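You operate a simulated robot arm through the tools that you are given. There is no shell and no other tool. Be economical: measure what you need, move in short steps, check, and stop when the job is done.

You are at the controls of a simulated robot arm. One attempt, no reset.

## Task
Fetch the yellow drum can and set it on the second shelf from the bottom of the steel shelving. Push the grey bin drawer shut. Fetch the jug with the blue handle and set it on the cream drip sheet. Take the blue folded rag and put it on the shelf under the grey table. Stack the large blue filter that says "L5" from the shelf under the grey table on top of the large blue filter marked "L3". Put the cream dial bottle on the shelf under the grey table away on the cart shelf. Put the small grey filter on the silver bench. Any order will do. Set down upright: yellow drum can, jug with the blue handle, cream dial bottle, small grey filter.

It is judged by the outcome, as a careful person would: the job done as asked, and still so three seconds after it is handed in. It fails if anything else is knocked over, pushed out of place, dropped, spilled or broken. Flat cloth is picked up by pressing the open fingertips on it (5 to 10 N) and closing them slowly along it; thin cloth reads only 2 to 8 mm in the jaws.

## Robot
A 7-joint arm with a two-finger parallel gripper on a trunk, on a base that drives. Base frame: it is fixed to the floor where the robot stands at the start and does not move with it; the origin is under the middle of the robot, x ahead of it, y to its left, z up; the surface under the hand at the start is at about z = 420. Lengths are in mm, angles in degrees, forces in N, time in s.
With the tool pointing down near the work surface it reaches from about 100 to 720 mm from the robot's upright axis, wherever it stands. Its first joint turns from -166.0 to 166.0 degrees. Places, roughly: blue folded rag (6x9x4 cm) [-9100, -5600, 900]; cart shelf [-4100, -200, 400]; cream dial bottle [-9250, -5250, 500]; cream drip sheet (15x15x1 cm) [-5500, -6500, 900]; grey bin drawer [700, -3300, 700]; jug with the blue handle [-5000, -6500, 1000]; large blue filter [-9250, -5750, 500]; second shelf of the steel shelving [-300, 1600, 500]; shelf under the grey table [-9300, -5500, 400]; silver bench [-5100, -6600, 900]; small grey filter [-9000, -5250, 500]; yellow drum can (21x8x16 cm) [500, 200, 500]. Payload 1.57 kg.
The tool frame sits at the grasp point between the pads (the TCP): z along the fingers, y along the line on which they close. The tips reach 30 mm beyond it. Largest opening 110 mm; finger width 24, thickness 12; the body of the gripper, 48 by 112 mm, starts 78 mm behind the TCP.
Orientation is that of the tool frame in the base frame, as a unit quaternion [x, y, z, w]. With the fingers straight down and closing along the base's y, the tool's x points along the base's -x, its y along +y and its z along -z.

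## Interface
- The arm moves only by the tool play_rows. Its argument "commands" is a list of rows, each an object (a shift or turn left out is 0, a gripper value left out holds the last) with "fingers": the closure, from 0 (fully open) to 1 (shut); "delta_pos": the shift along the base's x, y, z in mm, a list of three; "dr": the turn, a rotation vector about the base's x, y, z in degrees, a list of three. In form: [{"fingers": fingers, "delta_pos": [x, y, z], "dr": [wx, wy, wz]}, ...]. A call has 1 to 10 rows; each row is the pose to reach, as a shift and turn from the pose commanded when the call began. A row lasts 0.2 s, in which the tool goes at most 50 mm and 8.6 degrees; a call with a longer step from one row to the next is refused whole, and so is a gripper value outside its range. Where a pose cannot be reached the arm comes as near as it can. A force on the tool above 40 N (or 10 N above the force at the start of the call, whichever is more), or a blocked arm, ends the call early, and 0.2 s more pass. The fingers move at their own pace (about 45 mm/s each) and stop on an object; they squeeze with about 29 N. The grip force told is the motor's: it shows also when the fingers shut on nothing. Time passes only in rows, and 0.2 s behind the last, so rows that repeat a pose let the fingers close. The reply holds the time, the measured pose of the TCP, the force on the tool along the base axes, the opening and the grip force, in the units named above and with some noise, with the torque about the TCP (base axes, N m) and any sound that the robot's microphone picked up.
- Cameras (640 x 400 px; columns grow to the right, rows downward): "scene" is now at [12.4, 166, 1324.5]; the picture's right is [0.17, -0.98, 0.00], its down [-0.81, -0.14, -0.56] and it looks along [0.55, 0.10, -0.83] (base axes); focal length 273 px, centre (320, 200). "wrist" rides on the gripper at [70, 16, -141] in the tool frame; the picture's right is [-0.23, 0.97, 0.00], its down [-0.86, -0.20, -0.48] and it looks along [-0.47, -0.11, 0.88] (tool axes); focal length 222 px, centre (320, 200). There is no depth. A picture from a camera that has moved, and an enlarged one, comes with that camera's place and axes in the base frame and with its lens.
- grab_frame(camera): a new picture of that camera. No time passes.
- lift_body(by): slides the trunk up (or, below 0, down) by that many mm; the arm and the scene camera ride with it, the base frame stays. It gives what a move gives, with no picture.
- steer(legs): drives the robot by 1 to 6 legs, each [ahead, turn to the left] in mm and degrees, along the robot's own axes; the way and the turn of a leg run together, so that a leg with both is an arc; at most 1500 mm and 180 degrees a leg. The arm and the cameras ride along, it lands a little off, and it stops where it bumps. It gives what a move gives.
- turn_head(pan, tilt): turns the head with the scene camera to pan (to the left, within 155 degrees either way) and tilt (down, from -29 to 69), counted from straight ahead of the robot. It gives what a move gives.
- close_up(camera, box): a new picture of the part [left, top, right, bottom] of that camera's present view, enlarged. No time passes.
- hand_in(): hands the job in; it is judged then, once.

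Go step by step. Nothing tells you exact positions but the pictures and the camera data: compare them with the known pose of the tool, close in by small moves and look again before you grip or let go. The budget is 196 turns and 182 pictures, counting those below and the enlarged ones. Unless the task says otherwise, let go and move clear before handing in, and close with one line.

The tools are called after "Emit:" by a JSON object that holds its "method" and its "body". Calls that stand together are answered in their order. play_rows: Moves the arm, as the interface text tells. Its arguments: {"type":"object","properties":{"commands":{"type":"array"}},"required":["commands"]} The other tools are called the same way: lift_body (by) slides the trunk up or down; steer (legs) drives the base; turn_head (pan, tilt) turns the head that bears the scene camera; grab_frame (camera) takes a picture; close_up (camera, box) takes an enlarged picture of a part of a camera's view; hand_in () hands the job in.

At the start:

```text
time_s: 0.0
eef_pos: [456.2, 156.1, 644.2]
ee_rot: [0.001, 1.0, -0.001, 0.0]
ft_force: [0.5, 0.0, -0.1]
torque: [0.04, 0.0, 0.02]
grip_width: 110.2
finger_force: 0.1
trunk travel left (down, up): [-275.0, 315.0]
robot x, y, heading: [2.9, 1.0, -0.4]
head pan, tilt: [10.1, 55.8]
```

scene: 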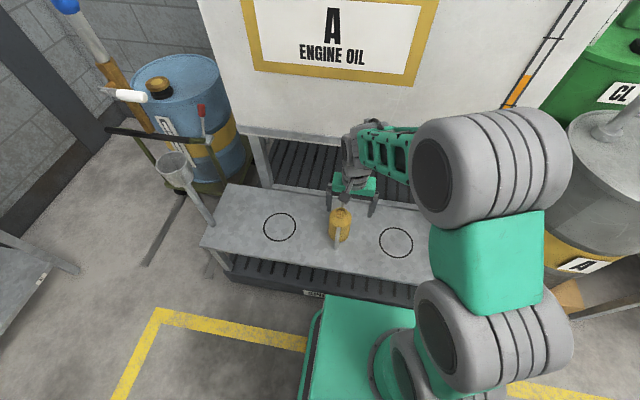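
wrist: 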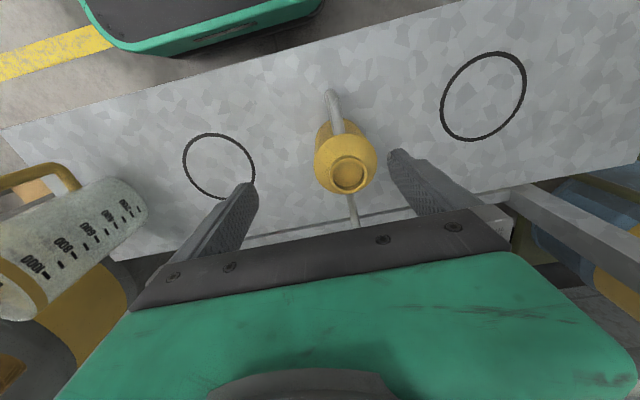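

I see a small yellow can with a spout on the low bench ahead, most likely the drum can. I'll look closer from both cameras.

Emit:
{"method": "close_up", "body": {"camera": "scene", "box": [200, 120, 440, 300]}}

Emit:
{"method": "close_up", "body": {"camera": "wrist", "box": [220, 60, 460, 240]}}

```text
2.22 times, centred on (320, 210) of scene
camera zoom: at [12.4, 166.0, 1324.5], right [0.17, -0.98, 0.0], down [-0.81, -0.14, -0.56], along [0.55, 0.1, -0.83], focal length 606 px, centre (320, 178)
```

zoom: 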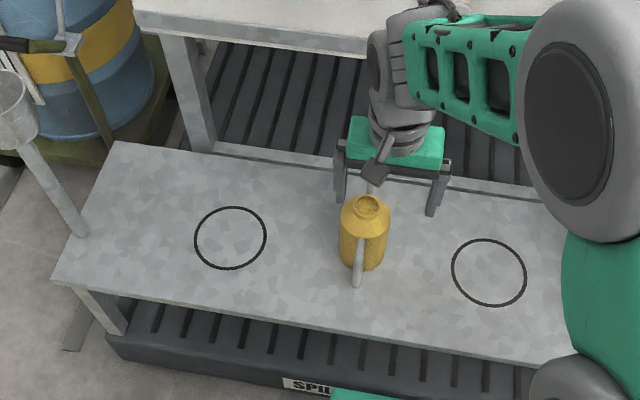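

```text
2.22 times, centred on (340, 150) of wrist
camera zoom: at [385.8, 171.7, 784.3], right [0.23, 0.97, 0.0], down [0.86, -0.2, 0.48], along [0.47, -0.11, -0.88], focal length 494 px, centre (276, 311)
```

zoom: 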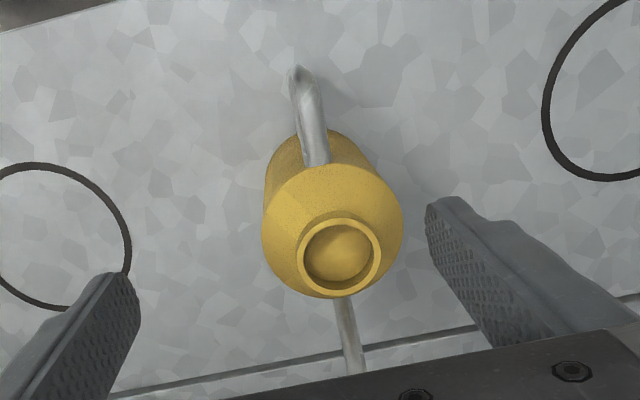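

The can's axis is near (475, 182), its top at z≈580, spout toward me. Before gripping I'll look at the steel shelving to choose the grip.

Emit:
{"method": "turn_head", "body": {"pan": 100, "tilt": 28}}

Emit:
{"method": "grab_frame", "body": {"camera": "scene"}}

```text
time_s: 1.6
eef_pos: [456.6, 155.5, 643.9]
ee_rot: [0.0, 1.0, 0.0, -0.001]
ft_force: [0.0, -0.3, 0.2]
torque: [0.01, 0.04, 0.01]
grip_width: 110.4
finger_force: 0.1
trunk travel left (down, up): [-275.0, 315.0]
robot x, y, heading: [3.6, 4.6, -0.3]
head pan, tilt: [100.0, 28.0]
```

```text
177 pictures are left
camera scene: at [-73.6, 243.4, 1364.6], right [0.98, 0.17, 0.0], down [0.08, -0.46, -0.88], along [-0.15, 0.87, -0.47], focal length 273 px, centre (320, 200)
```

scene: 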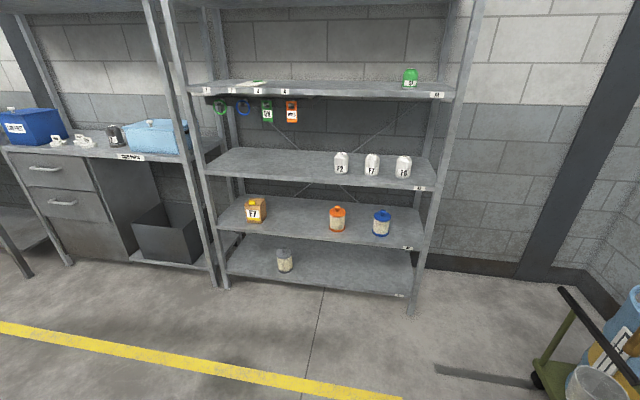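

The second shelf is at z≈490 with about 300 mm of headroom, so I need a tilted grip. I'll tilt the tool and look at the can's spout from lower down.

Emit:
{"method": "play_rows", "body": {"commands": [{"fingers": 0, "delta_pos": [-20, -15, 5], "dr": [0, -8, 0]}, {"delta_pos": [-40, -30, 10], "dr": [0, -16, 0]}, {"delta_pos": [-60, -45, 15], "dr": [0, -24, 0]}, {"delta_pos": [-80, -60, 15], "dr": [0, -32, 0]}, {"delta_pos": [-90, -70, 10], "dr": [0, -40, 0]}, {"delta_pos": [-100, -80, 0], "dr": [0, -45, 0]}]}}

Emit:
{"method": "turn_head", "body": {"pan": 10, "tilt": 50}}

Emit:
{"method": "grab_frame", "body": {"camera": "wrist"}}

Emit:
{"method": "grab_frame", "body": {"camera": "scene"}}

```text
time_s: 3.0
eef_pos: [359.2, 78.6, 647.5]
ee_rot: [0.002, 0.921, 0.003, 0.389]
ft_force: [29.8, 3.5, 17.6]
torque: [0.1, 4.34, -1.0]
grip_width: 109.9
finger_force: 0.0
trunk travel left (down, up): [-275.0, 315.0]
robot x, y, heading: [-0.7, 0.4, 0.1]
head pan, tilt: [100.0, 28.0]
```

```text
time_s: 4.7
eef_pos: [358.3, 77.1, 646.2]
ee_rot: [0.0, 0.922, 0.002, 0.386]
ft_force: [65.0, 6.9, 4.4]
torque: [-0.25, 3.3, -2.02]
grip_width: 110.0
finger_force: 0.1
trunk travel left (down, up): [-275.0, 315.0]
robot x, y, heading: [-1.4, -1.8, -0.2]
head pan, tilt: [10.0, 50.0]
```

```text
176 pictures are left
camera wrist: at [208.8, 94.1, 695.4], right [0.16, 0.97, 0.16], down [0.26, -0.2, 0.94], along [0.95, -0.11, -0.28], focal length 222 px, centre (320, 200)
```

wrist: 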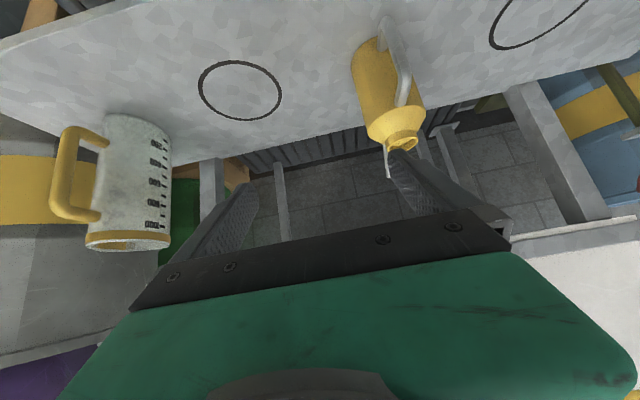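

```text
175 pictures are left
camera scene: at [18.0, 167.0, 1332.0], right [0.17, -0.98, 0.0], down [-0.75, -0.13, -0.64], along [0.63, 0.11, -0.77], focal length 273 px, centre (320, 200)
```

scene: 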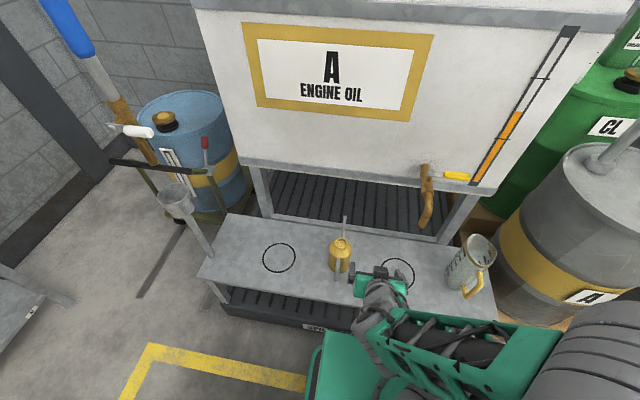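

The can has a loop handle toward me and a thin spout away from me. The arm reads a contact force, probably folded too close to itself, so I'll move forward and up over the can, then zoom.

Emit:
{"method": "play_rows", "body": {"commands": [{"delta_pos": [25, 25, 10], "dr": [0, 0, 0]}, {"delta_pos": [50, 60, 20], "dr": [0, 0, 0]}, {"delta_pos": [50, 100, 20], "dr": [0, 0, 0]}]}}

Emit:
{"method": "close_up", "body": {"camera": "wrist", "box": [200, 0, 520, 200]}}

Emit:
{"method": "close_up", "body": {"camera": "scene", "box": [260, 190, 420, 290]}}

```text
time_s: 5.5
eef_pos: [408.0, 177.1, 663.8]
ee_rot: [-0.001, 0.924, 0.0, 0.382]
ft_force: [-0.8, 0.8, 0.1]
torque: [-0.02, -0.02, 0.01]
grip_width: 109.8
finger_force: 0.0
trunk travel left (down, up): [-275.0, 315.0]
robot x, y, heading: [6.3, -1.0, -0.0]
head pan, tilt: [10.0, 50.0]
```

```text
2.00 times, centred on (360, 100) of wrist
camera zoom: at [258.1, 193.2, 713.4], right [0.16, 0.97, 0.16], down [0.27, -0.2, 0.94], along [0.95, -0.11, -0.29], focal length 444 px, centre (240, 400)
```

zoom: 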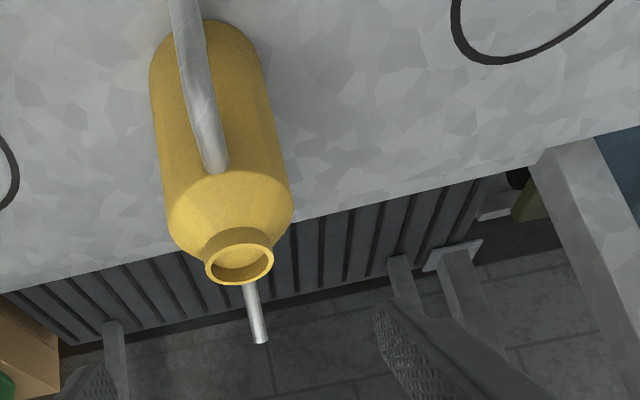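

```text
4.00 times, centred on (340, 240) of scene
camera zoom: at [17.9, 166.6, 1332.0], right [0.17, -0.98, 0.0], down [-0.75, -0.13, -0.64], along [0.63, 0.11, -0.77], focal length 1092 px, centre (240, 40)
```

zoom: 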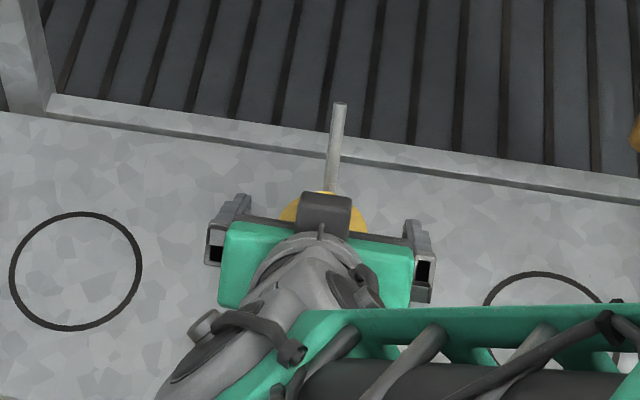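

The geometry is clear: a 45° grip straddling the handle. I'll move in on the body.

Emit:
{"method": "play_rows", "body": {"commands": [{"fingers": 0, "delta_pos": [12, 4, -35]}, {"delta_pos": [24, 4, -70]}, {"delta_pos": [38, 4, -105]}, {"delta_pos": [48, 4, -125]}]}}

Emit:
{"method": "grab_frame", "body": {"camera": "wrist"}}

Emit:
{"method": "close_up", "body": {"camera": "scene", "box": [260, 190, 420, 290]}}

```text
time_s: 6.5
eef_pos: [455.5, 179.4, 538.3]
ee_rot: [0.0, 0.924, 0.0, 0.383]
ft_force: [-0.4, 0.3, 0.3]
torque: [0.02, -0.01, 0.0]
grip_width: 109.9
finger_force: 0.0
trunk travel left (down, up): [-275.0, 315.0]
robot x, y, heading: [0.8, -1.7, 0.4]
head pan, tilt: [10.0, 50.0]
```

```text
172 pictures are left
camera wrist: at [305.3, 195.0, 588.2], right [0.16, 0.97, 0.16], down [0.27, -0.2, 0.94], along [0.95, -0.11, -0.29], focal length 222 px, centre (320, 200)
```

wrist: 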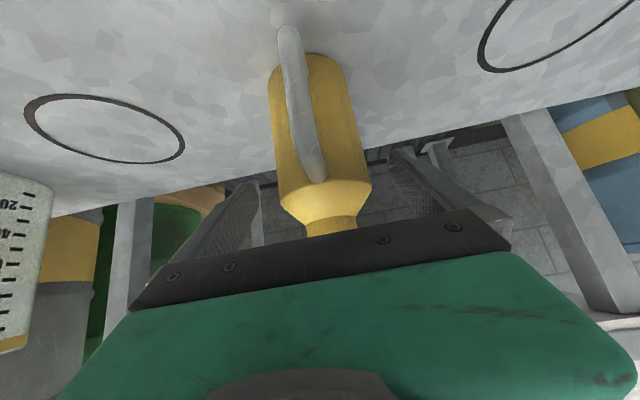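

```text
4.00 times, centred on (340, 240) of scene
camera zoom: at [17.9, 166.9, 1332.0], right [0.17, -0.98, 0.0], down [-0.75, -0.13, -0.64], along [0.63, 0.11, -0.77], focal length 1092 px, centre (240, 40)
```

zoom: 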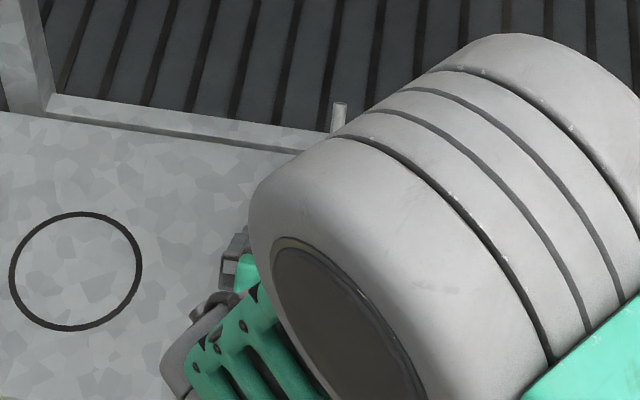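

The can sits centred between the fingers; final approach, then close.

Emit:
{"method": "play_rows", "body": {"commands": [{"delta_pos": [6, 1, -12]}, {"delta_pos": [11, 2, -24]}, {"delta_pos": [11, 2, -24], "fingers": 0.5}, {"delta_pos": [11, 2, -24], "fingers": 0.7}, {"delta_pos": [11, 2, -24], "fingers": 1}, {"delta_pos": [11, 2, -24], "fingers": 1}]}}

Emit:
{"method": "grab_frame", "body": {"camera": "wrist"}}

```text
time_s: 7.9
eef_pos: [467.3, 183.1, 514.8]
ee_rot: [-0.001, 0.923, 0.001, 0.384]
ft_force: [-0.2, -0.2, -0.7]
torque: [0.0, -0.05, 0.03]
grip_width: 74.8
finger_force: 28.1
trunk travel left (down, up): [-275.0, 315.0]
robot x, y, heading: [1.1, 3.6, 0.0]
head pan, tilt: [10.0, 50.0]
```

```text
170 pictures are left
camera wrist: at [316.7, 199.0, 564.9], right [0.16, 0.97, 0.16], down [0.27, -0.2, 0.94], along [0.95, -0.11, -0.29], focal length 222 px, centre (320, 200)
```

wrist: 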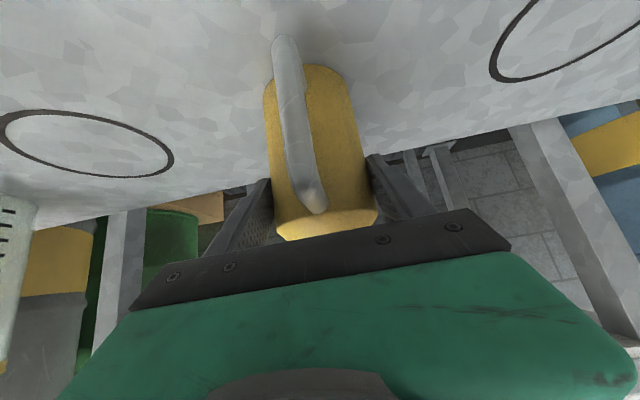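

Gripped at 75 mm. I'll lift it and check it stays upright.

Emit:
{"method": "play_rows", "body": {"commands": [{"fingers": 1, "delta_pos": [0, 0, 15]}, {"delta_pos": [0, 0, 45]}, {"delta_pos": [0, 0, 80]}, {"delta_pos": [-15, 0, 120]}, {"delta_pos": [-25, 0, 160]}]}}

Emit:
{"method": "grab_frame", "body": {"camera": "wrist"}}

Emit:
{"method": "turn_head", "body": {"pan": 75, "tilt": 35}}

Emit:
{"method": "grab_frame", "body": {"camera": "scene"}}

```text
time_s: 9.1
eef_pos: [441.9, 180.6, 673.6]
ee_rot: [0.0, 0.924, -0.001, 0.382]
ft_force: [1.1, 0.2, 0.8]
torque: [-0.02, 0.04, -0.05]
grip_width: 0.0
finger_force: 21.7
trunk travel left (down, up): [-275.0, 315.0]
robot x, y, heading: [-0.8, -2.9, 0.1]
head pan, tilt: [10.0, 50.0]
```

```text
169 pictures are left
camera wrist: at [291.5, 196.4, 723.9], right [0.16, 0.97, 0.16], down [0.27, -0.2, 0.94], along [0.95, -0.11, -0.29], focal length 222 px, centre (320, 200)
```

wrist: 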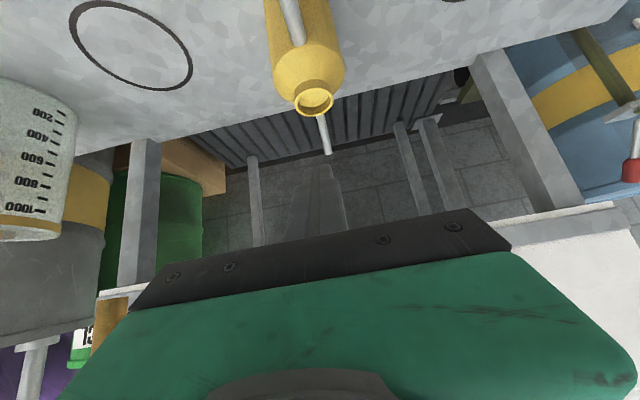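

```text
time_s: 10.5
eef_pos: [442.0, 180.3, 673.2]
ee_rot: [0.0, 0.924, 0.0, 0.382]
ft_force: [-0.7, 0.0, -0.7]
torque: [0.02, 0.02, 0.01]
grip_width: 0.0
finger_force: 21.6
trunk travel left (down, up): [-275.0, 315.0]
robot x, y, heading: [-3.8, -0.3, -0.0]
head pan, tilt: [75.0, 35.0]
```

```text
168 pictures are left
camera scene: at [-35.0, 238.6, 1353.7], right [0.97, -0.26, 0.0], down [-0.15, -0.55, -0.82], along [0.21, 0.79, -0.57], focal length 273 px, centre (320, 200)
```

scene: 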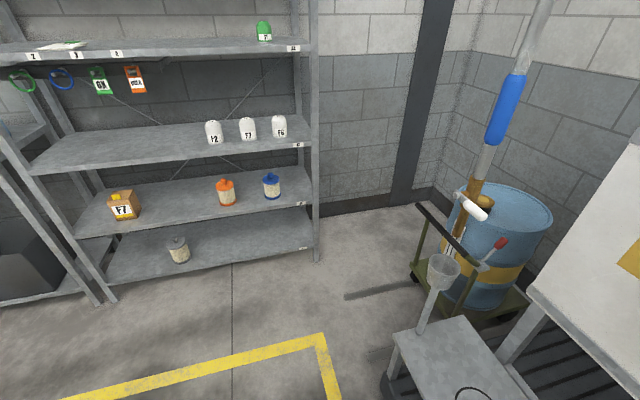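

The can slipped out and stayed standing. Re-triangulating puts its axis nearer x≈482 with the top at z≈563, so I gripped with the tips only. I'll reopen and go deeper.

Emit:
{"method": "play_rows", "body": {"commands": [{"fingers": 0, "delta_pos": [0, 0, 0]}, {"delta_pos": [0, 0, 0]}, {"delta_pos": [0, 0, 0]}, {"delta_pos": [0, 0, 0]}, {"delta_pos": [0, 0, 0]}, {"delta_pos": [0, 2, 0]}, {"delta_pos": [4, 3, -45]}, {"delta_pos": [10, 3, -90]}, {"delta_pos": [18, 4, -120]}]}}

Emit:
{"method": "grab_frame", "body": {"camera": "wrist"}}

```text
time_s: 12.5
eef_pos: [458.1, 186.9, 555.9]
ee_rot: [0.001, 0.924, 0.0, 0.382]
ft_force: [0.1, 0.2, -0.2]
torque: [0.0, -0.02, 0.05]
grip_width: 110.0
finger_force: 0.0
trunk travel left (down, up): [-275.0, 315.0]
robot x, y, heading: [2.1, -0.2, 0.0]
head pan, tilt: [75.0, 35.0]
```

```text
167 pictures are left
camera wrist: at [307.7, 201.7, 605.4], right [0.16, 0.97, 0.16], down [0.27, -0.2, 0.94], along [0.95, -0.11, -0.29], focal length 222 px, centre (320, 200)
```

wrist: 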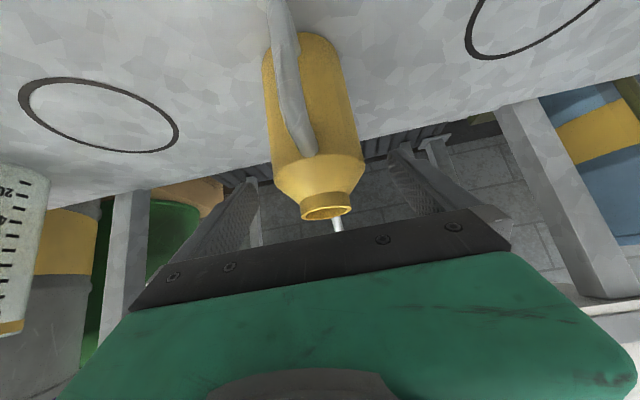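

Emit:
{"method": "play_rows", "body": {"commands": [{"delta_pos": [8, -1, -20]}, {"delta_pos": [16, -2, -42]}, {"delta_pos": [23, -3, -60]}, {"delta_pos": [23, -3, -60], "fingers": 0.5}, {"delta_pos": [23, -3, -60], "fingers": 1}, {"delta_pos": [23, -3, -60], "fingers": 1}, {"delta_pos": [23, -3, -60], "fingers": 1}]}}

Emit:
{"method": "grab_frame", "body": {"camera": "wrist"}}

Emit:
{"method": "play_rows", "body": {"commands": [{"fingers": 1, "delta_pos": [0, 0, 5]}, {"delta_pos": [0, 0, 10]}, {"delta_pos": [0, 0, 15]}]}}

Emit:
{"method": "grab_frame", "body": {"camera": "wrist"}}

```text
time_s: 14.1
eef_pos: [481.2, 184.5, 495.7]
ee_rot: [0.0, 0.924, 0.0, 0.383]
ft_force: [-0.4, 3.0, 11.3]
torque: [0.19, 0.45, -0.1]
grip_width: 75.1
finger_force: 29.0
trunk travel left (down, up): [-275.0, 315.0]
robot x, y, heading: [1.5, -1.0, 0.1]
head pan, tilt: [75.0, 35.0]
```

```text
166 pictures are left
camera wrist: at [331.2, 200.0, 545.1], right [0.16, 0.97, 0.16], down [0.26, -0.2, 0.94], along [0.95, -0.11, -0.29], focal length 222 px, centre (320, 200)
```

wrist: 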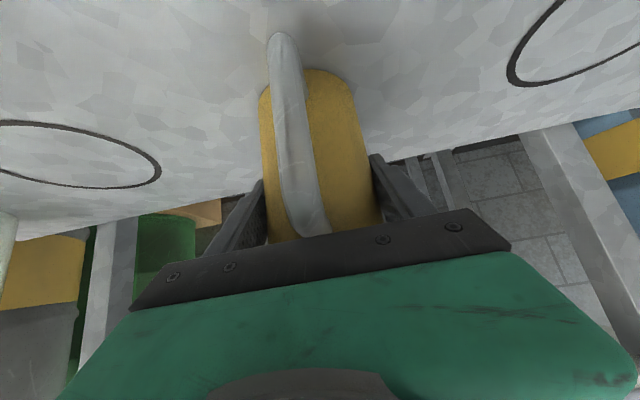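

```text
time_s: 14.9
eef_pos: [480.9, 183.1, 508.7]
ee_rot: [0.0, 0.924, 0.0, 0.382]
ft_force: [-0.4, -0.5, -1.6]
torque: [-0.01, 0.03, 0.0]
grip_width: 75.0
finger_force: 28.8
trunk travel left (down, up): [-275.0, 315.0]
robot x, y, heading: [-2.9, 4.2, -0.2]
head pan, tilt: [75.0, 35.0]
```

```text
165 pictures are left
camera wrist: at [330.8, 198.5, 559.3], right [0.16, 0.97, 0.16], down [0.27, -0.2, 0.94], along [0.95, -0.11, -0.29], focal length 222 px, centre (320, 200)
```

wrist: 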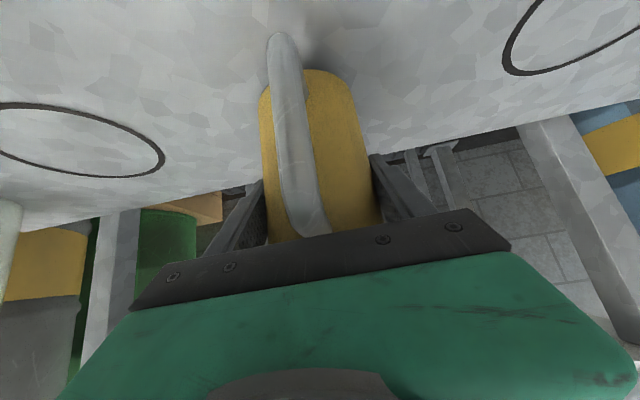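

The can is held firmly now (moves with the jaws, no slip). I'll lift, tuck, then back away and turn toward the shelving.

Emit:
{"method": "play_rows", "body": {"commands": [{"fingers": 1, "delta_pos": [0, 0, 25]}, {"delta_pos": [0, 0, 60]}, {"delta_pos": [-10, 0, 90]}, {"delta_pos": [-20, 0, 120]}, {"delta_pos": [-30, 0, 140]}]}}

Emit:
{"method": "steer", "body": {"legs": [[-262, 0], [0, 90]]}}

Emit:
{"method": "turn_head", "body": {"pan": 10, "tilt": 40}}

Emit:
{"method": "grab_frame", "body": {"camera": "scene"}}

Emit:
{"method": "grab_frame", "body": {"camera": "wrist"}}

```text
time_s: 16.1
eef_pos: [452.0, 180.7, 647.7]
ee_rot: [0.0, 0.924, -0.001, 0.382]
ft_force: [0.4, -0.3, -0.3]
torque: [-0.03, -0.01, 0.0]
grip_width: 75.0
finger_force: 29.3
trunk travel left (down, up): [-275.0, 315.0]
robot x, y, heading: [0.8, -0.3, -0.1]
head pan, tilt: [75.0, 35.0]
```

```text
time_s: 21.8
eef_pos: [-450.9, 448.6, 647.9]
ee_rot: [0.658, -0.649, -0.273, -0.269]
ft_force: [-0.3, 0.7, -1.0]
torque: [-0.02, 0.02, 0.01]
grip_width: 75.1
finger_force: 29.1
trunk travel left (down, up): [-275.0, 315.0]
robot x, y, heading: [-265.7, -1.0, 90.9]
head pan, tilt: [75.0, 35.0]
```

```text
time_s: 23.1
eef_pos: [-450.8, 448.1, 648.2]
ee_rot: [0.658, -0.649, -0.273, -0.269]
ft_force: [0.5, -0.7, -1.4]
torque: [0.01, -0.01, 0.0]
grip_width: 75.0
finger_force: 29.3
trunk travel left (down, up): [-275.0, 315.0]
robot x, y, heading: [-264.5, -1.7, 90.8]
head pan, tilt: [10.0, 40.0]
```

```text
164 pictures are left
camera scene: at [-431.4, 19.8, 1346.1], right [0.98, 0.19, 0.0], down [0.12, -0.63, -0.77], along [-0.14, 0.75, -0.64], focal length 273 px, centre (320, 200)
```

scene: 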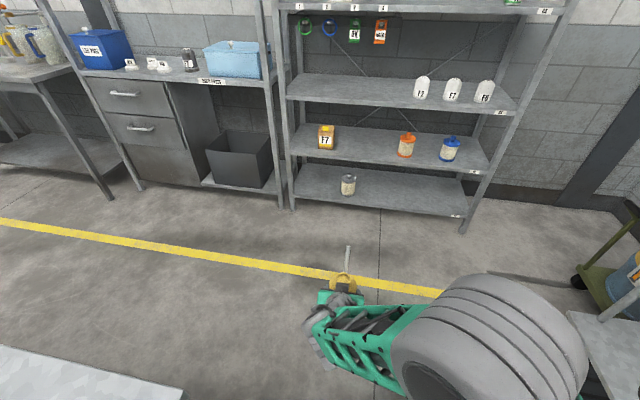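

```text
163 pictures are left
camera wrist: at [-465.9, 298.6, 698.1], right [-0.98, 0.15, 0.16], down [0.2, 0.27, 0.94], along [0.1, 0.95, -0.29], focal length 222 px, centre (320, 200)
```

wrist: 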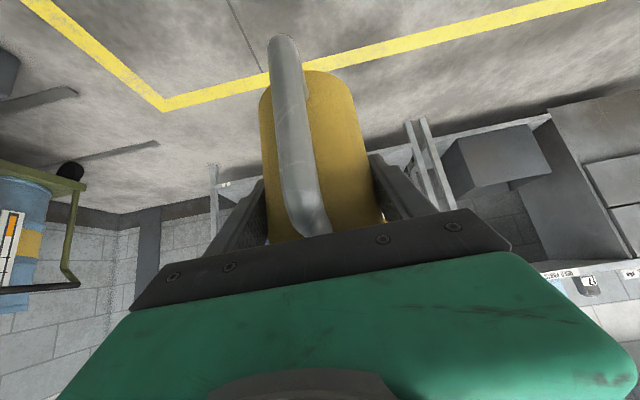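

The gap between the F7 box (x≈-680) and the orange can (x≈-190) is right ahead of my tool. Driving closer.

Emit:
{"method": "steer", "body": {"legs": [[850, -0.9]]}}

Emit:
{"method": "grab_frame", "body": {"camera": "scene"}}

Emit:
{"method": "grab_frame", "body": {"camera": "wrist"}}

```text
time_s: 27.6
eef_pos: [-452.9, 1290.0, 648.4]
ee_rot: [0.655, -0.652, -0.27, -0.269]
ft_force: [-0.2, 0.1, -1.2]
torque: [-0.03, 0.02, 0.01]
grip_width: 75.0
finger_force: 28.9
trunk travel left (down, up): [-275.0, 315.0]
robot x, y, heading: [-275.4, 840.8, 89.9]
head pan, tilt: [10.0, 40.0]
```

```text
162 pictures are left
camera scene: at [-437.9, 861.8, 1346.1], right [0.98, 0.18, 0.0], down [0.11, -0.63, -0.77], along [-0.13, 0.75, -0.64], focal length 273 px, centre (320, 200)
```

scene: 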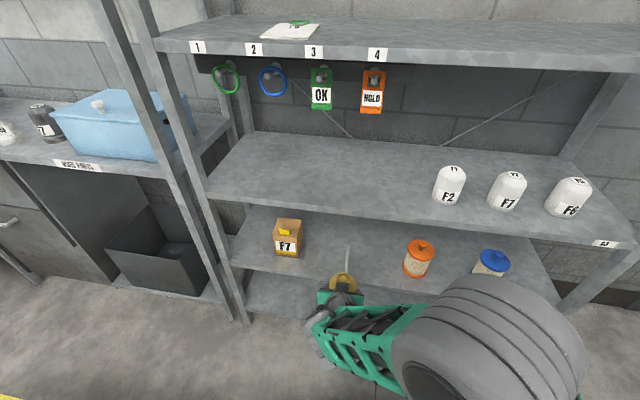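

```text
161 pictures are left
camera wrist: at [-469.3, 1141.0, 698.1], right [-0.97, 0.16, 0.16], down [0.2, 0.27, 0.94], along [0.11, 0.95, -0.29], focal length 222 px, centre (320, 200)
```

wrist: 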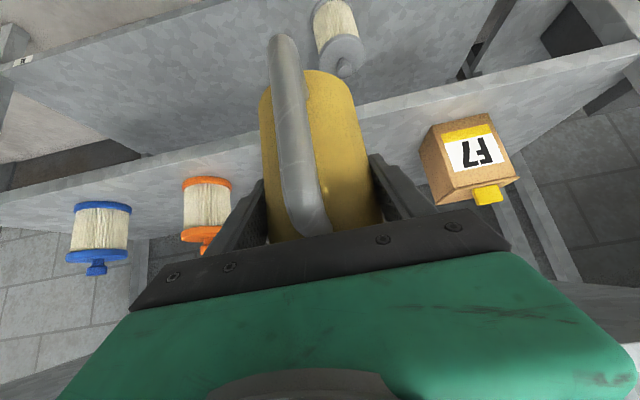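

Clear lane under the third shelf (its edge ≈ z 790). I'll lower a little, drive 200 mm more, then look.

Emit:
{"method": "play_rows", "body": {"commands": [{"fingers": 1, "delta_pos": [0, 0, -20]}, {"delta_pos": [5, 0, -35]}]}}

Emit:
{"method": "steer", "body": {"legs": [[200, 0]]}}

Emit:
{"method": "grab_frame", "body": {"camera": "scene"}}

Emit:
{"method": "grab_frame", "body": {"camera": "wrist"}}

```text
time_s: 28.2
eef_pos: [-446.5, 1291.6, 612.7]
ee_rot: [0.655, -0.652, -0.271, -0.27]
ft_force: [0.1, 0.1, -1.8]
torque: [0.0, 0.02, -0.04]
grip_width: 75.3
finger_force: 28.9
trunk travel left (down, up): [-275.0, 315.0]
robot x, y, heading: [-269.8, 836.5, 89.9]
head pan, tilt: [10.0, 40.0]
```

```text
time_s: 29.8
eef_pos: [-446.7, 1494.1, 613.3]
ee_rot: [0.655, -0.652, -0.271, -0.27]
ft_force: [0.2, -1.0, -1.5]
torque: [0.01, 0.04, 0.02]
grip_width: 75.2
finger_force: 29.0
trunk travel left (down, up): [-275.0, 315.0]
robot x, y, heading: [-272.2, 1039.3, 90.4]
head pan, tilt: [10.0, 40.0]
```

```text
160 pictures are left
camera scene: at [-438.4, 1063.3, 1346.1], right [0.98, 0.18, 0.0], down [0.11, -0.63, -0.77], along [-0.13, 0.75, -0.64], focal length 273 px, centre (320, 200)
```

scene: 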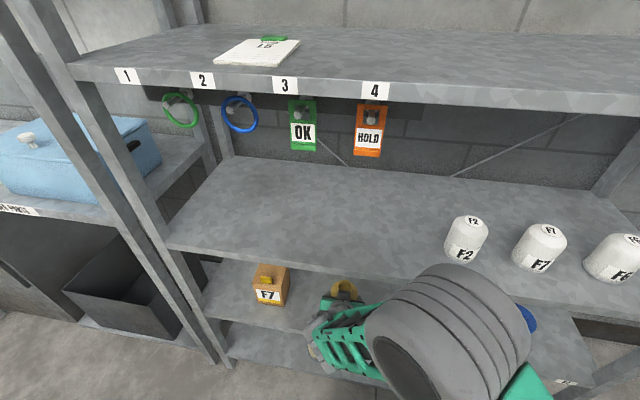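

```text
159 pictures are left
camera wrist: at [-463.7, 1343.5, 662.9], right [-0.97, 0.16, 0.16], down [0.2, 0.27, 0.94], along [0.11, 0.95, -0.29], focal length 222 px, centre (320, 200)
```

wrist: 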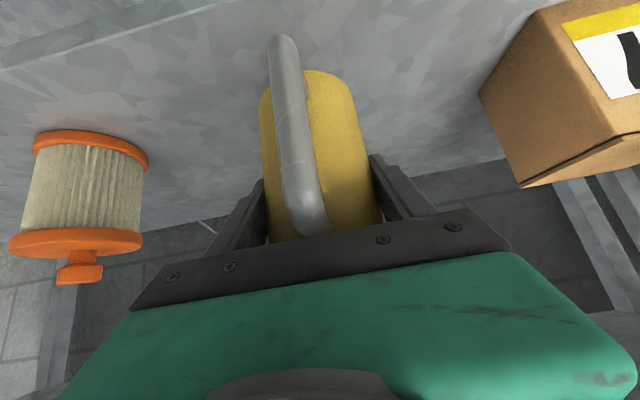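

Clearances look fine. I'll extend 55 mm inward, then lower gently until contact.

Emit:
{"method": "play_rows", "body": {"commands": [{"fingers": 1, "delta_pos": [0, 30, 0]}, {"delta_pos": [0, 58, 0]}, {"delta_pos": [0, 58, -15]}, {"delta_pos": [0, 58, -30]}]}}

Emit:
{"method": "play_rows", "body": {"commands": [{"delta_pos": [0, 0, -4]}, {"delta_pos": [0, 0, -8]}]}}

Emit:
{"method": "grab_frame", "body": {"camera": "wrist"}}

```text
time_s: 30.8
eef_pos: [-447.7, 1552.1, 582.4]
ee_rot: [0.654, -0.652, -0.271, -0.27]
ft_force: [0.6, -0.4, -1.1]
torque: [0.02, -0.01, -0.04]
grip_width: 74.9
finger_force: 29.0
trunk travel left (down, up): [-275.0, 315.0]
robot x, y, heading: [-271.1, 1038.7, 90.2]
head pan, tilt: [10.0, 40.0]
```

```text
time_s: 31.4
eef_pos: [-447.4, 1551.9, 575.5]
ee_rot: [0.654, -0.652, -0.271, -0.271]
ft_force: [0.2, -1.1, 3.5]
torque: [-0.26, -0.06, 0.04]
grip_width: 75.0
finger_force: 29.7
trunk travel left (down, up): [-275.0, 315.0]
robot x, y, heading: [-270.3, 1037.8, 89.9]
head pan, tilt: [10.0, 40.0]
```

```text
158 pictures are left
camera wrist: at [-464.3, 1402.3, 625.5], right [-0.97, 0.16, 0.16], down [0.2, 0.27, 0.94], along [0.11, 0.95, -0.29], focal length 222 px, centre (320, 200)
```

wrist: 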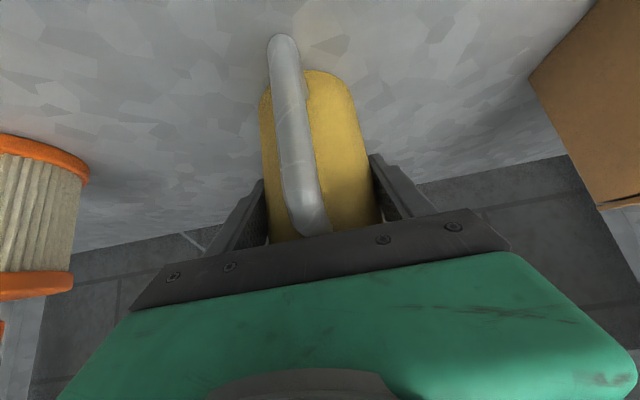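

Touchdown at z≈575. Release and back out along the tool axis.

Emit:
{"method": "play_rows", "body": {"commands": [{"delta_pos": [0, 0, -2]}, {"delta_pos": [0, 0, -2], "fingers": 0.6}, {"delta_pos": [0, 0, -1], "fingers": 0.3}, {"delta_pos": [0, 0, 0], "fingers": 0.0}, {"delta_pos": [0, 0, 0], "fingers": 0}, {"delta_pos": [0, 0, 0], "fingers": 0}, {"delta_pos": [0, -20, 15]}, {"delta_pos": [0, -50, 40]}, {"delta_pos": [0, -80, 65]}, {"delta_pos": [0, -110, 80]}]}}

Emit:
{"method": "grab_frame", "body": {"camera": "wrist"}}

```text
time_s: 33.6
eef_pos: [-445.8, 1440.9, 655.1]
ee_rot: [0.654, -0.653, -0.27, -0.27]
ft_force: [-0.5, 0.6, 0.2]
torque: [-0.02, 0.03, -0.02]
grip_width: 110.0
finger_force: 0.1
trunk travel left (down, up): [-275.0, 315.0]
robot x, y, heading: [-268.3, 1039.9, 90.3]
head pan, tilt: [10.0, 40.0]
```

```text
157 pictures are left
camera wrist: at [-463.0, 1290.8, 705.2], right [-0.97, 0.16, 0.16], down [0.2, 0.27, 0.94], along [0.11, 0.95, -0.29], focal length 222 px, centre (320, 200)
```

wrist: 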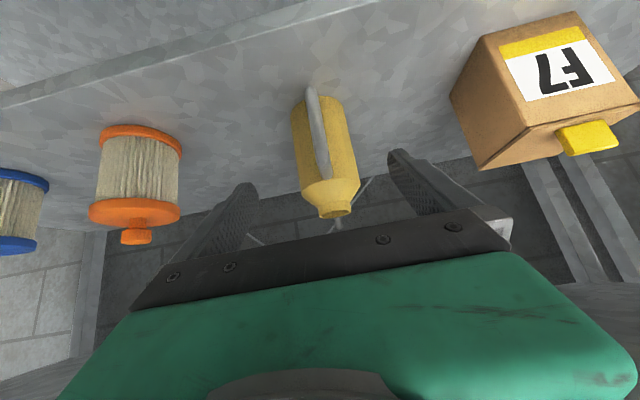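

Can is standing on the second shelf. Next the grey bin drawer near (700, -3300): back out, turn, and look at the way.

Emit:
{"method": "steer", "body": {"legs": [[-700, 0], [0, 160]]}}

Emit:
{"method": "turn_head", "body": {"pan": 0, "tilt": 15}}

Emit:
{"method": "grab_frame", "body": {"camera": "scene"}}

```text
time_s: 44.0
eef_pos: [-259.5, -88.7, 654.4]
ee_rot: [0.763, 0.52, -0.317, 0.215]
ft_force: [-0.4, 0.4, 0.3]
torque: [-0.02, 0.03, -0.04]
grip_width: 110.0
finger_force: 0.1
trunk travel left (down, up): [-275.0, 315.0]
robot x, y, heading: [-274.4, 349.6, -111.8]
head pan, tilt: [10.0, 40.0]
```

```text
time_s: 44.9
eef_pos: [-258.5, -89.3, 655.2]
ee_rot: [0.763, 0.521, -0.316, 0.216]
ft_force: [-0.1, -0.1, 0.2]
torque: [0.01, 0.03, 0.01]
grip_width: 109.9
finger_force: 0.2
trunk travel left (down, up): [-275.0, 315.0]
robot x, y, heading: [-274.7, 348.7, -111.6]
head pan, tilt: [0.0, 15.0]
```

```text
156 pictures are left
camera scene: at [-141.0, 258.6, 1385.6], right [-0.93, 0.37, 0.0], down [0.09, 0.24, -0.97], along [-0.35, -0.9, -0.26], focal length 273 px, centre (320, 200)
```

scene: 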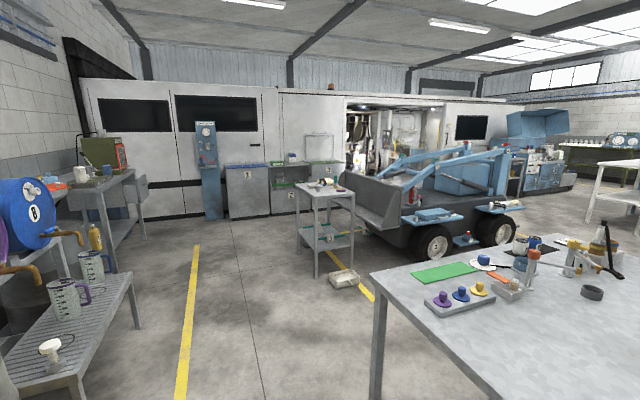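

Aisle looks clear between the left bench row and the large table. The drawer should be near pixel (134,190); zooming.

Emit:
{"method": "close_up", "body": {"camera": "scene", "box": [60, 130, 200, 230]}}

Emit:
{"method": "close_up", "body": {"camera": "scene", "box": [240, 140, 520, 320]}}

```text
4.00 times, centred on (130, 180) of scene
camera zoom: at [-141.0, 258.6, 1385.6], right [-0.93, 0.37, 0.0], down [0.09, 0.24, -0.97], along [-0.35, -0.9, -0.26], focal length 1092 px, centre (1080, 280)
```

zoom: 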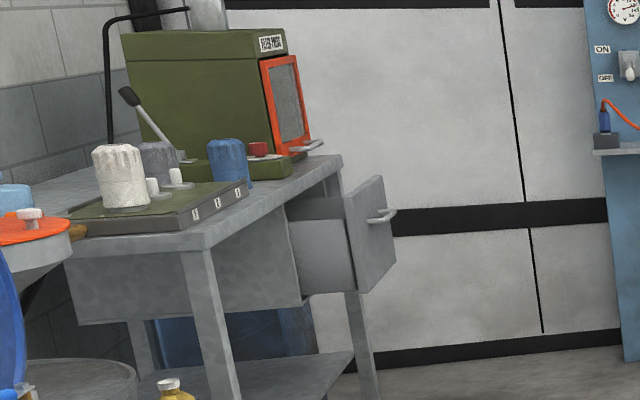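

```text
2.22 times, centred on (380, 230) of scene
camera zoom: at [-141.0, 258.6, 1385.6], right [-0.93, 0.37, 0.0], down [0.09, 0.24, -0.97], along [-0.35, -0.9, -0.26], focal length 606 px, centre (187, 133)
```

zoom: 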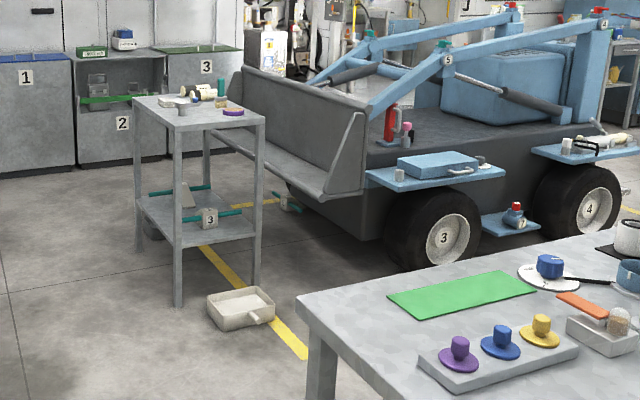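

The drawer opens toward the aisle (−x), front near x≈630, z≈690. I'll drive down the aisle to about y=-3250 and face it.

Emit:
{"method": "steer", "body": {"legs": [[0, 21.6], [1400, 0], [1400, 0], [700, 0], [0, 90]]}}

Emit:
{"method": "turn_head", "body": {"pan": 0, "tilt": 30}}

Emit:
{"method": "grab_frame", "body": {"camera": "scene"}}

```text
time_s: 67.1
eef_pos: [243.0, -3005.1, 654.8]
ee_rot: [-0.025, 0.924, 0.01, 0.382]
ft_force: [-0.3, -0.6, -0.8]
torque: [0.01, 0.01, 0.0]
grip_width: 110.0
finger_force: 0.0
trunk travel left (down, up): [-275.0, 315.0]
robot x, y, heading: [-147.3, -3205.8, 3.1]
head pan, tilt: [0.0, 15.0]
```

```text
time_s: 67.8
eef_pos: [243.5, -3004.7, 654.9]
ee_rot: [-0.026, 0.924, 0.011, 0.382]
ft_force: [0.2, 0.4, -0.8]
torque: [-0.03, 0.02, -0.02]
grip_width: 109.9
finger_force: 0.1
trunk travel left (down, up): [-275.0, 315.0]
robot x, y, heading: [-147.5, -3200.5, 2.9]
head pan, tilt: [0.0, 30.0]
```

```text
153 pictures are left
camera scene: at [-121.8, -3046.0, 1361.6], right [0.05, -1.0, 0.0], down [-0.5, -0.03, -0.87], along [0.87, 0.05, -0.5], focal length 273 px, centre (320, 200)
```

scene: 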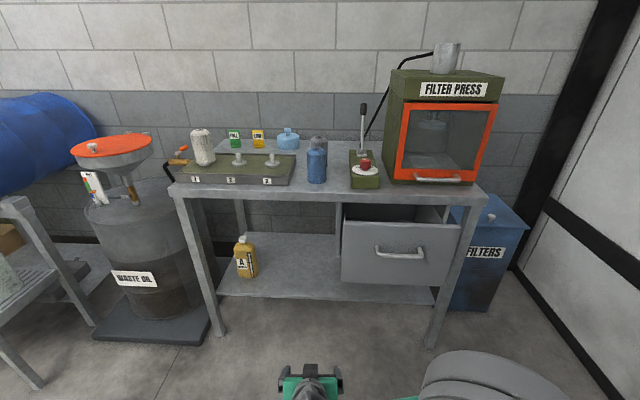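

The drawer front is centred near (650, -3294), handle at z≈740, table front at x≈745. I'll close the fingers, swing the tool in line below the handle, and drive a bit closer.

Emit:
{"method": "play_rows", "body": {"commands": [{"fingers": 1, "delta_pos": [5, -48, 5]}, {"delta_pos": [10, -96, 10]}, {"delta_pos": [15, -144, 15]}, {"delta_pos": [20, -192, 20]}, {"delta_pos": [20, -240, 20]}, {"delta_pos": [20, -276, 20]}, {"delta_pos": [20, -276, 20]}]}}

Emit:
{"method": "steer", "body": {"legs": [[220, -2.9]]}}

Emit:
{"method": "grab_frame", "body": {"camera": "scene"}}

Emit:
{"method": "grab_frame", "body": {"camera": "wrist"}}

```text
time_s: 69.4
eef_pos: [260.9, -3280.7, 677.3]
ee_rot: [-0.026, 0.924, 0.011, 0.382]
ft_force: [-0.7, -0.3, 0.4]
torque: [0.0, 0.0, -0.01]
grip_width: 0.0
finger_force: 17.6
trunk travel left (down, up): [-275.0, 315.0]
robot x, y, heading: [-144.9, -3203.7, 3.0]
head pan, tilt: [0.0, 30.0]
```

```text
time_s: 71.1
eef_pos: [473.2, -3295.3, 677.0]
ee_rot: [-0.002, 0.924, 0.001, 0.383]
ft_force: [0.1, 0.6, -0.5]
torque: [-0.01, -0.01, 0.03]
grip_width: 0.3
finger_force: 21.7
trunk travel left (down, up): [-275.0, 315.0]
robot x, y, heading: [69.4, -3192.7, 0.3]
head pan, tilt: [0.0, 30.0]
```

```text
152 pictures are left
camera scene: at [102.4, -3041.1, 1361.5], right [0.0, -1.0, 0.0], down [-0.5, 0.0, -0.87], along [0.87, 0.0, -0.5], focal length 273 px, centre (320, 200)
```

scene: 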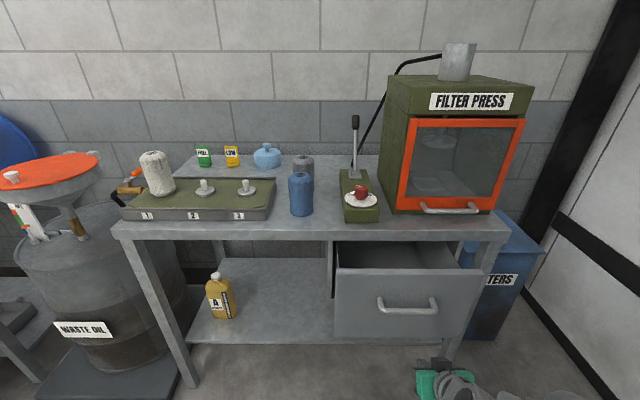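

```text
151 pictures are left
camera wrist: at [323.2, -3280.0, 726.7], right [0.16, 0.97, 0.16], down [0.27, -0.2, 0.94], along [0.95, -0.11, -0.29], focal length 222 px, centre (320, 200)
```

wrist: 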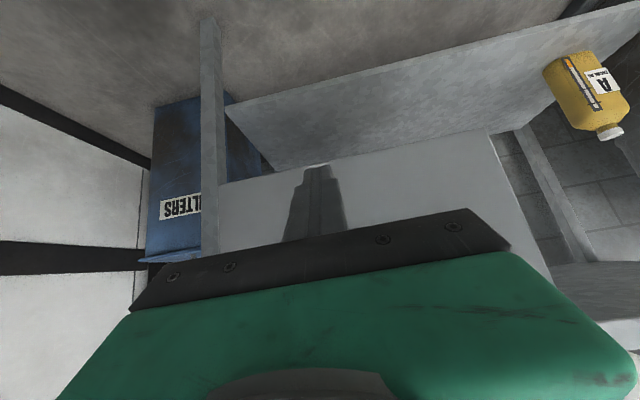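

Panel front at x≈600, z 602–859; my fingertips point at it below the handle. Pushing gently now.

Emit:
{"method": "play_rows", "body": {"commands": [{"fingers": 1, "delta_pos": [35, 0, 5]}, {"delta_pos": [70, 0, 10]}, {"delta_pos": [90, 0, 10]}, {"delta_pos": [110, 0, 10]}, {"delta_pos": [130, 0, 10]}, {"delta_pos": [150, 0, 10]}, {"delta_pos": [170, 0, 10]}, {"delta_pos": [185, 0, 10]}, {"delta_pos": [200, 0, 10]}]}}

Emit:
{"method": "grab_frame", "body": {"camera": "scene"}}

```text
time_s: 73.1
eef_pos: [673.6, -3296.4, 686.5]
ee_rot: [-0.001, 0.924, 0.001, 0.383]
ft_force: [-0.8, 0.1, 0.2]
torque: [0.02, -0.03, 0.0]
grip_width: 0.1
finger_force: 21.0
trunk travel left (down, up): [-275.0, 315.0]
robot x, y, heading: [72.5, -3197.4, -0.1]
head pan, tilt: [0.0, 30.0]
```

```text
150 pictures are left
camera scene: at [102.5, -3041.1, 1361.5], right [0.0, -1.0, 0.0], down [-0.5, 0.0, -0.87], along [0.87, 0.0, -0.5], focal length 273 px, centre (320, 200)
```

scene: 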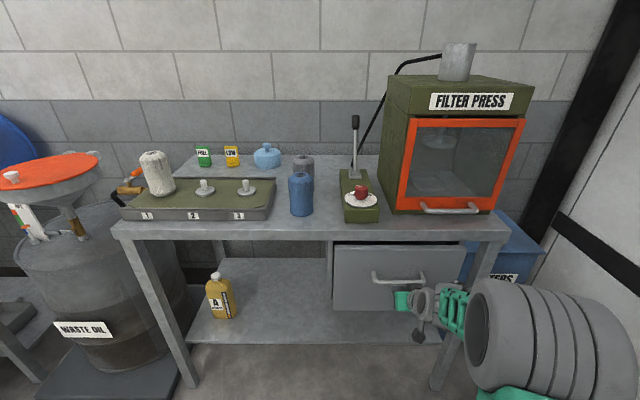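

The drawer slid in most of the way; I'll keep pushing until it seats.

Emit:
{"method": "play_rows", "body": {"commands": [{"fingers": 1, "delta_pos": [12, 0, 0]}, {"delta_pos": [24, 0, 0]}, {"delta_pos": [36, 0, 0]}, {"delta_pos": [48, 0, 0]}, {"delta_pos": [60, 0, 0]}]}}

Emit:
{"method": "close_up", "body": {"camera": "scene", "box": [300, 210, 520, 350]}}

```text
time_s: 74.1
eef_pos: [713.9, -3297.2, 682.5]
ee_rot: [0.0, 0.926, 0.0, 0.377]
ft_force: [-24.1, 1.2, 11.6]
torque: [-0.02, 0.05, -0.06]
grip_width: 0.1
finger_force: 20.8
trunk travel left (down, up): [-275.0, 315.0]
robot x, y, heading: [69.0, -3194.9, -0.3]
head pan, tilt: [0.0, 30.0]
stopped in row 5: the force on the tool passed its limit at 59 N (the readings are from after the stop); the commanded pose is now the measured one
```

```text
2.86 times, centred on (410, 280) of scene
camera zoom: at [99.2, -3040.9, 1361.8], right [0.0, -1.0, 0.0], down [-0.5, 0.0, -0.87], along [0.87, 0.0, -0.5], focal length 780 px, centre (63, -29)
```

zoom: 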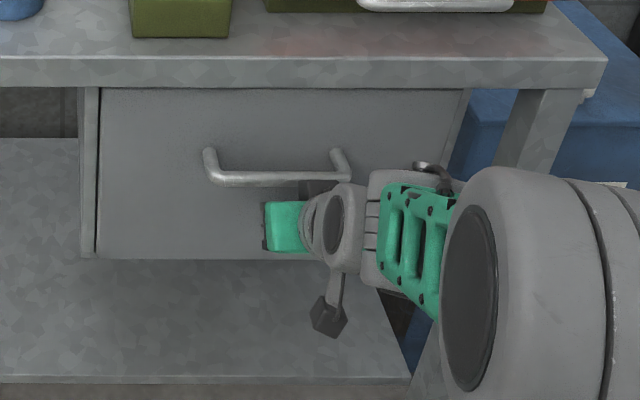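

Drawer seated flush. I'll withdraw, then turn to look along the route to the silver bench.

Emit:
{"method": "play_rows", "body": {"commands": [{"delta_pos": [-40, 0, 0]}, {"delta_pos": [-90, 0, 0]}, {"delta_pos": [-140, 0, 0]}, {"delta_pos": [-190, 0, 0]}, {"delta_pos": [-240, 0, 10]}, {"delta_pos": [-250, 0, 30], "fingers": 0}]}}

Emit:
{"method": "steer", "body": {"legs": [[-350, 0], [0, -140]]}}

Emit:
{"method": "turn_head", "body": {"pan": 0, "tilt": 18}}

Emit:
{"method": "grab_frame", "body": {"camera": "scene"}}

```text
refused: row 5 steps farther than a row can; nothing moved
```

```text
time_s: 79.8
eef_pos: [-285.6, -3847.6, 682.2]
ee_rot: [0.604, 0.701, -0.238, 0.294]
ft_force: [0.1, 1.0, 0.3]
torque: [0.02, 0.01, 0.0]
grip_width: 0.0
finger_force: 21.6
trunk travel left (down, up): [-275.0, 315.0]
robot x, y, heading: [-277.4, -3195.5, -82.9]
head pan, tilt: [0.0, 30.0]
stopped in leg 2: the force on the tool passed its limit at 93 N (the readings are from after the stop); the commanded pose is now the measured one
```

```text
time_s: 80.5
eef_pos: [-284.0, -3849.1, 682.4]
ee_rot: [0.604, 0.701, -0.239, 0.295]
ft_force: [1.6, 0.0, 0.2]
torque: [0.03, 0.06, -0.03]
grip_width: 0.2
finger_force: 21.0
trunk travel left (down, up): [-275.0, 315.0]
robot x, y, heading: [-276.3, -3195.1, -82.9]
head pan, tilt: [0.0, 18.0]
```

```text
148 pictures are left
camera scene: at [-119.5, -3209.4, 1380.7], right [-0.99, -0.13, 0.0], down [-0.04, 0.31, -0.95], along [0.12, -0.94, -0.31], focal length 273 px, centre (320, 200)
```

scene: 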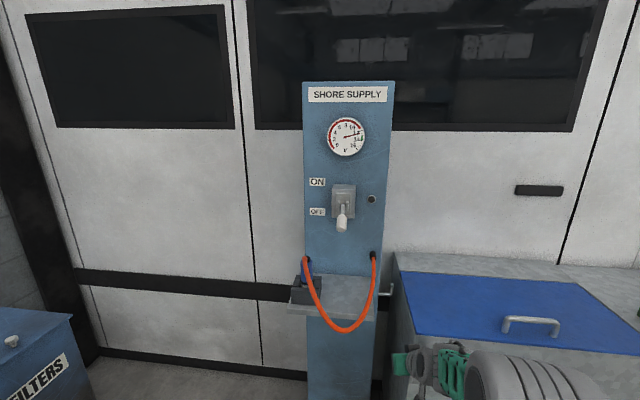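

My retract row was refused and the extended arm swung into the cabinet while turning; it stopped. Nothing looks displaced. I'll pull the arm straight back now (+y) and check.

Emit:
{"method": "play_rows", "body": {"commands": [{"delta_pos": [0, 40, 0]}, {"delta_pos": [0, 85, 5]}, {"delta_pos": [0, 130, 10]}, {"delta_pos": [0, 175, 15]}, {"delta_pos": [0, 215, 20]}, {"delta_pos": [0, 240, 20]}]}}

Emit:
{"method": "turn_head", "body": {"pan": 0, "tilt": 35}}

Emit:
{"method": "grab_frame", "body": {"camera": "scene"}}

```text
time_s: 82.0
eef_pos: [-286.5, -3609.5, 703.5]
ee_rot: [0.604, 0.701, -0.239, 0.294]
ft_force: [-0.8, 0.1, 0.5]
torque: [0.02, 0.01, 0.0]
grip_width: 0.0
finger_force: 21.0
trunk travel left (down, up): [-275.0, 315.0]
robot x, y, heading: [-279.4, -3193.8, -82.6]
head pan, tilt: [0.0, 18.0]
```

```text
time_s: 82.8
eef_pos: [-286.8, -3608.1, 703.7]
ee_rot: [0.604, 0.701, -0.238, 0.294]
ft_force: [-0.1, -0.7, -0.1]
torque: [0.0, 0.0, -0.01]
grip_width: 0.1
finger_force: 21.1
trunk travel left (down, up): [-275.0, 315.0]
robot x, y, heading: [-277.7, -3191.0, -82.6]
head pan, tilt: [0.0, 35.0]
```

```text
147 pictures are left
camera scene: at [-120.3, -3204.2, 1353.8], right [-0.99, -0.13, 0.0], down [-0.07, 0.57, -0.82], along [0.1, -0.81, -0.57], focal length 273 px, centre (320, 200)
```

scene: 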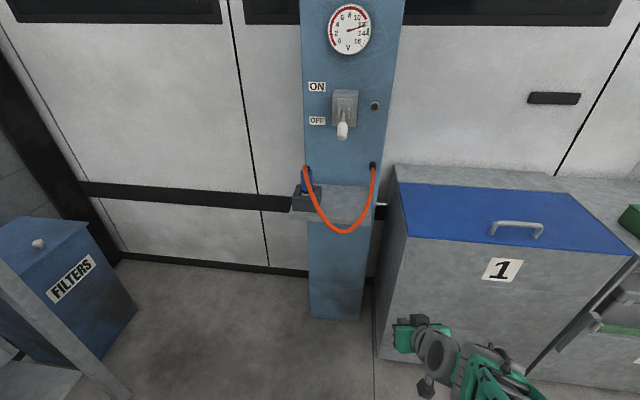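

Everything is intact; it met only the heavy cabinet. Turning on to face −x with the arm tucked.

Emit:
{"method": "steer", "body": {"legs": [[0, -95]]}}

Emit:
{"method": "turn_head", "body": {"pan": 10, "tilt": 12}}

Emit:
{"method": "grab_frame", "body": {"camera": "scene"}}

```text
time_s: 87.2
eef_pos: [-692.2, -3149.0, 704.2]
ee_rot: [0.925, 0.024, -0.379, 0.021]
ft_force: [0.4, 0.0, -1.2]
torque: [-0.02, 0.0, -0.01]
grip_width: 0.0
finger_force: 21.6
trunk travel left (down, up): [-275.0, 315.0]
robot x, y, heading: [-277.4, -3192.5, -178.2]
head pan, tilt: [0.0, 35.0]
```

```text
time_s: 88.0
eef_pos: [-691.2, -3150.3, 703.6]
ee_rot: [0.925, 0.025, -0.378, 0.022]
ft_force: [0.4, -0.4, 0.4]
torque: [0.01, -0.03, -0.03]
grip_width: 0.0
finger_force: 21.7
trunk travel left (down, up): [-275.0, 315.0]
robot x, y, heading: [-277.4, -3197.4, -178.2]
head pan, tilt: [10.0, 12.0]
```

```text
146 pictures are left
camera scene: at [-303.5, -3367.5, 1390.5], right [-0.2, 0.98, 0.0], down [0.2, 0.04, -0.98], along [-0.96, -0.2, -0.21], focal length 273 px, centre (320, 200)
```

scene: 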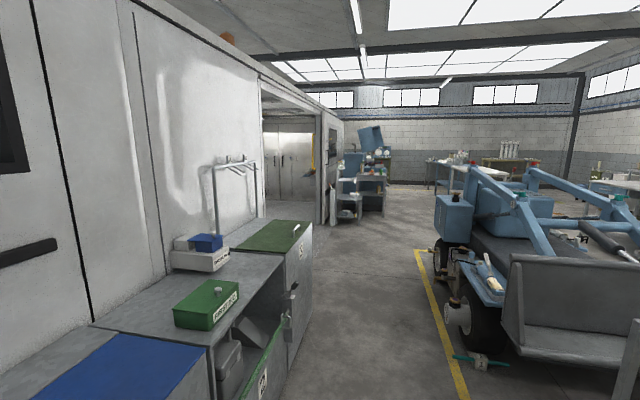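

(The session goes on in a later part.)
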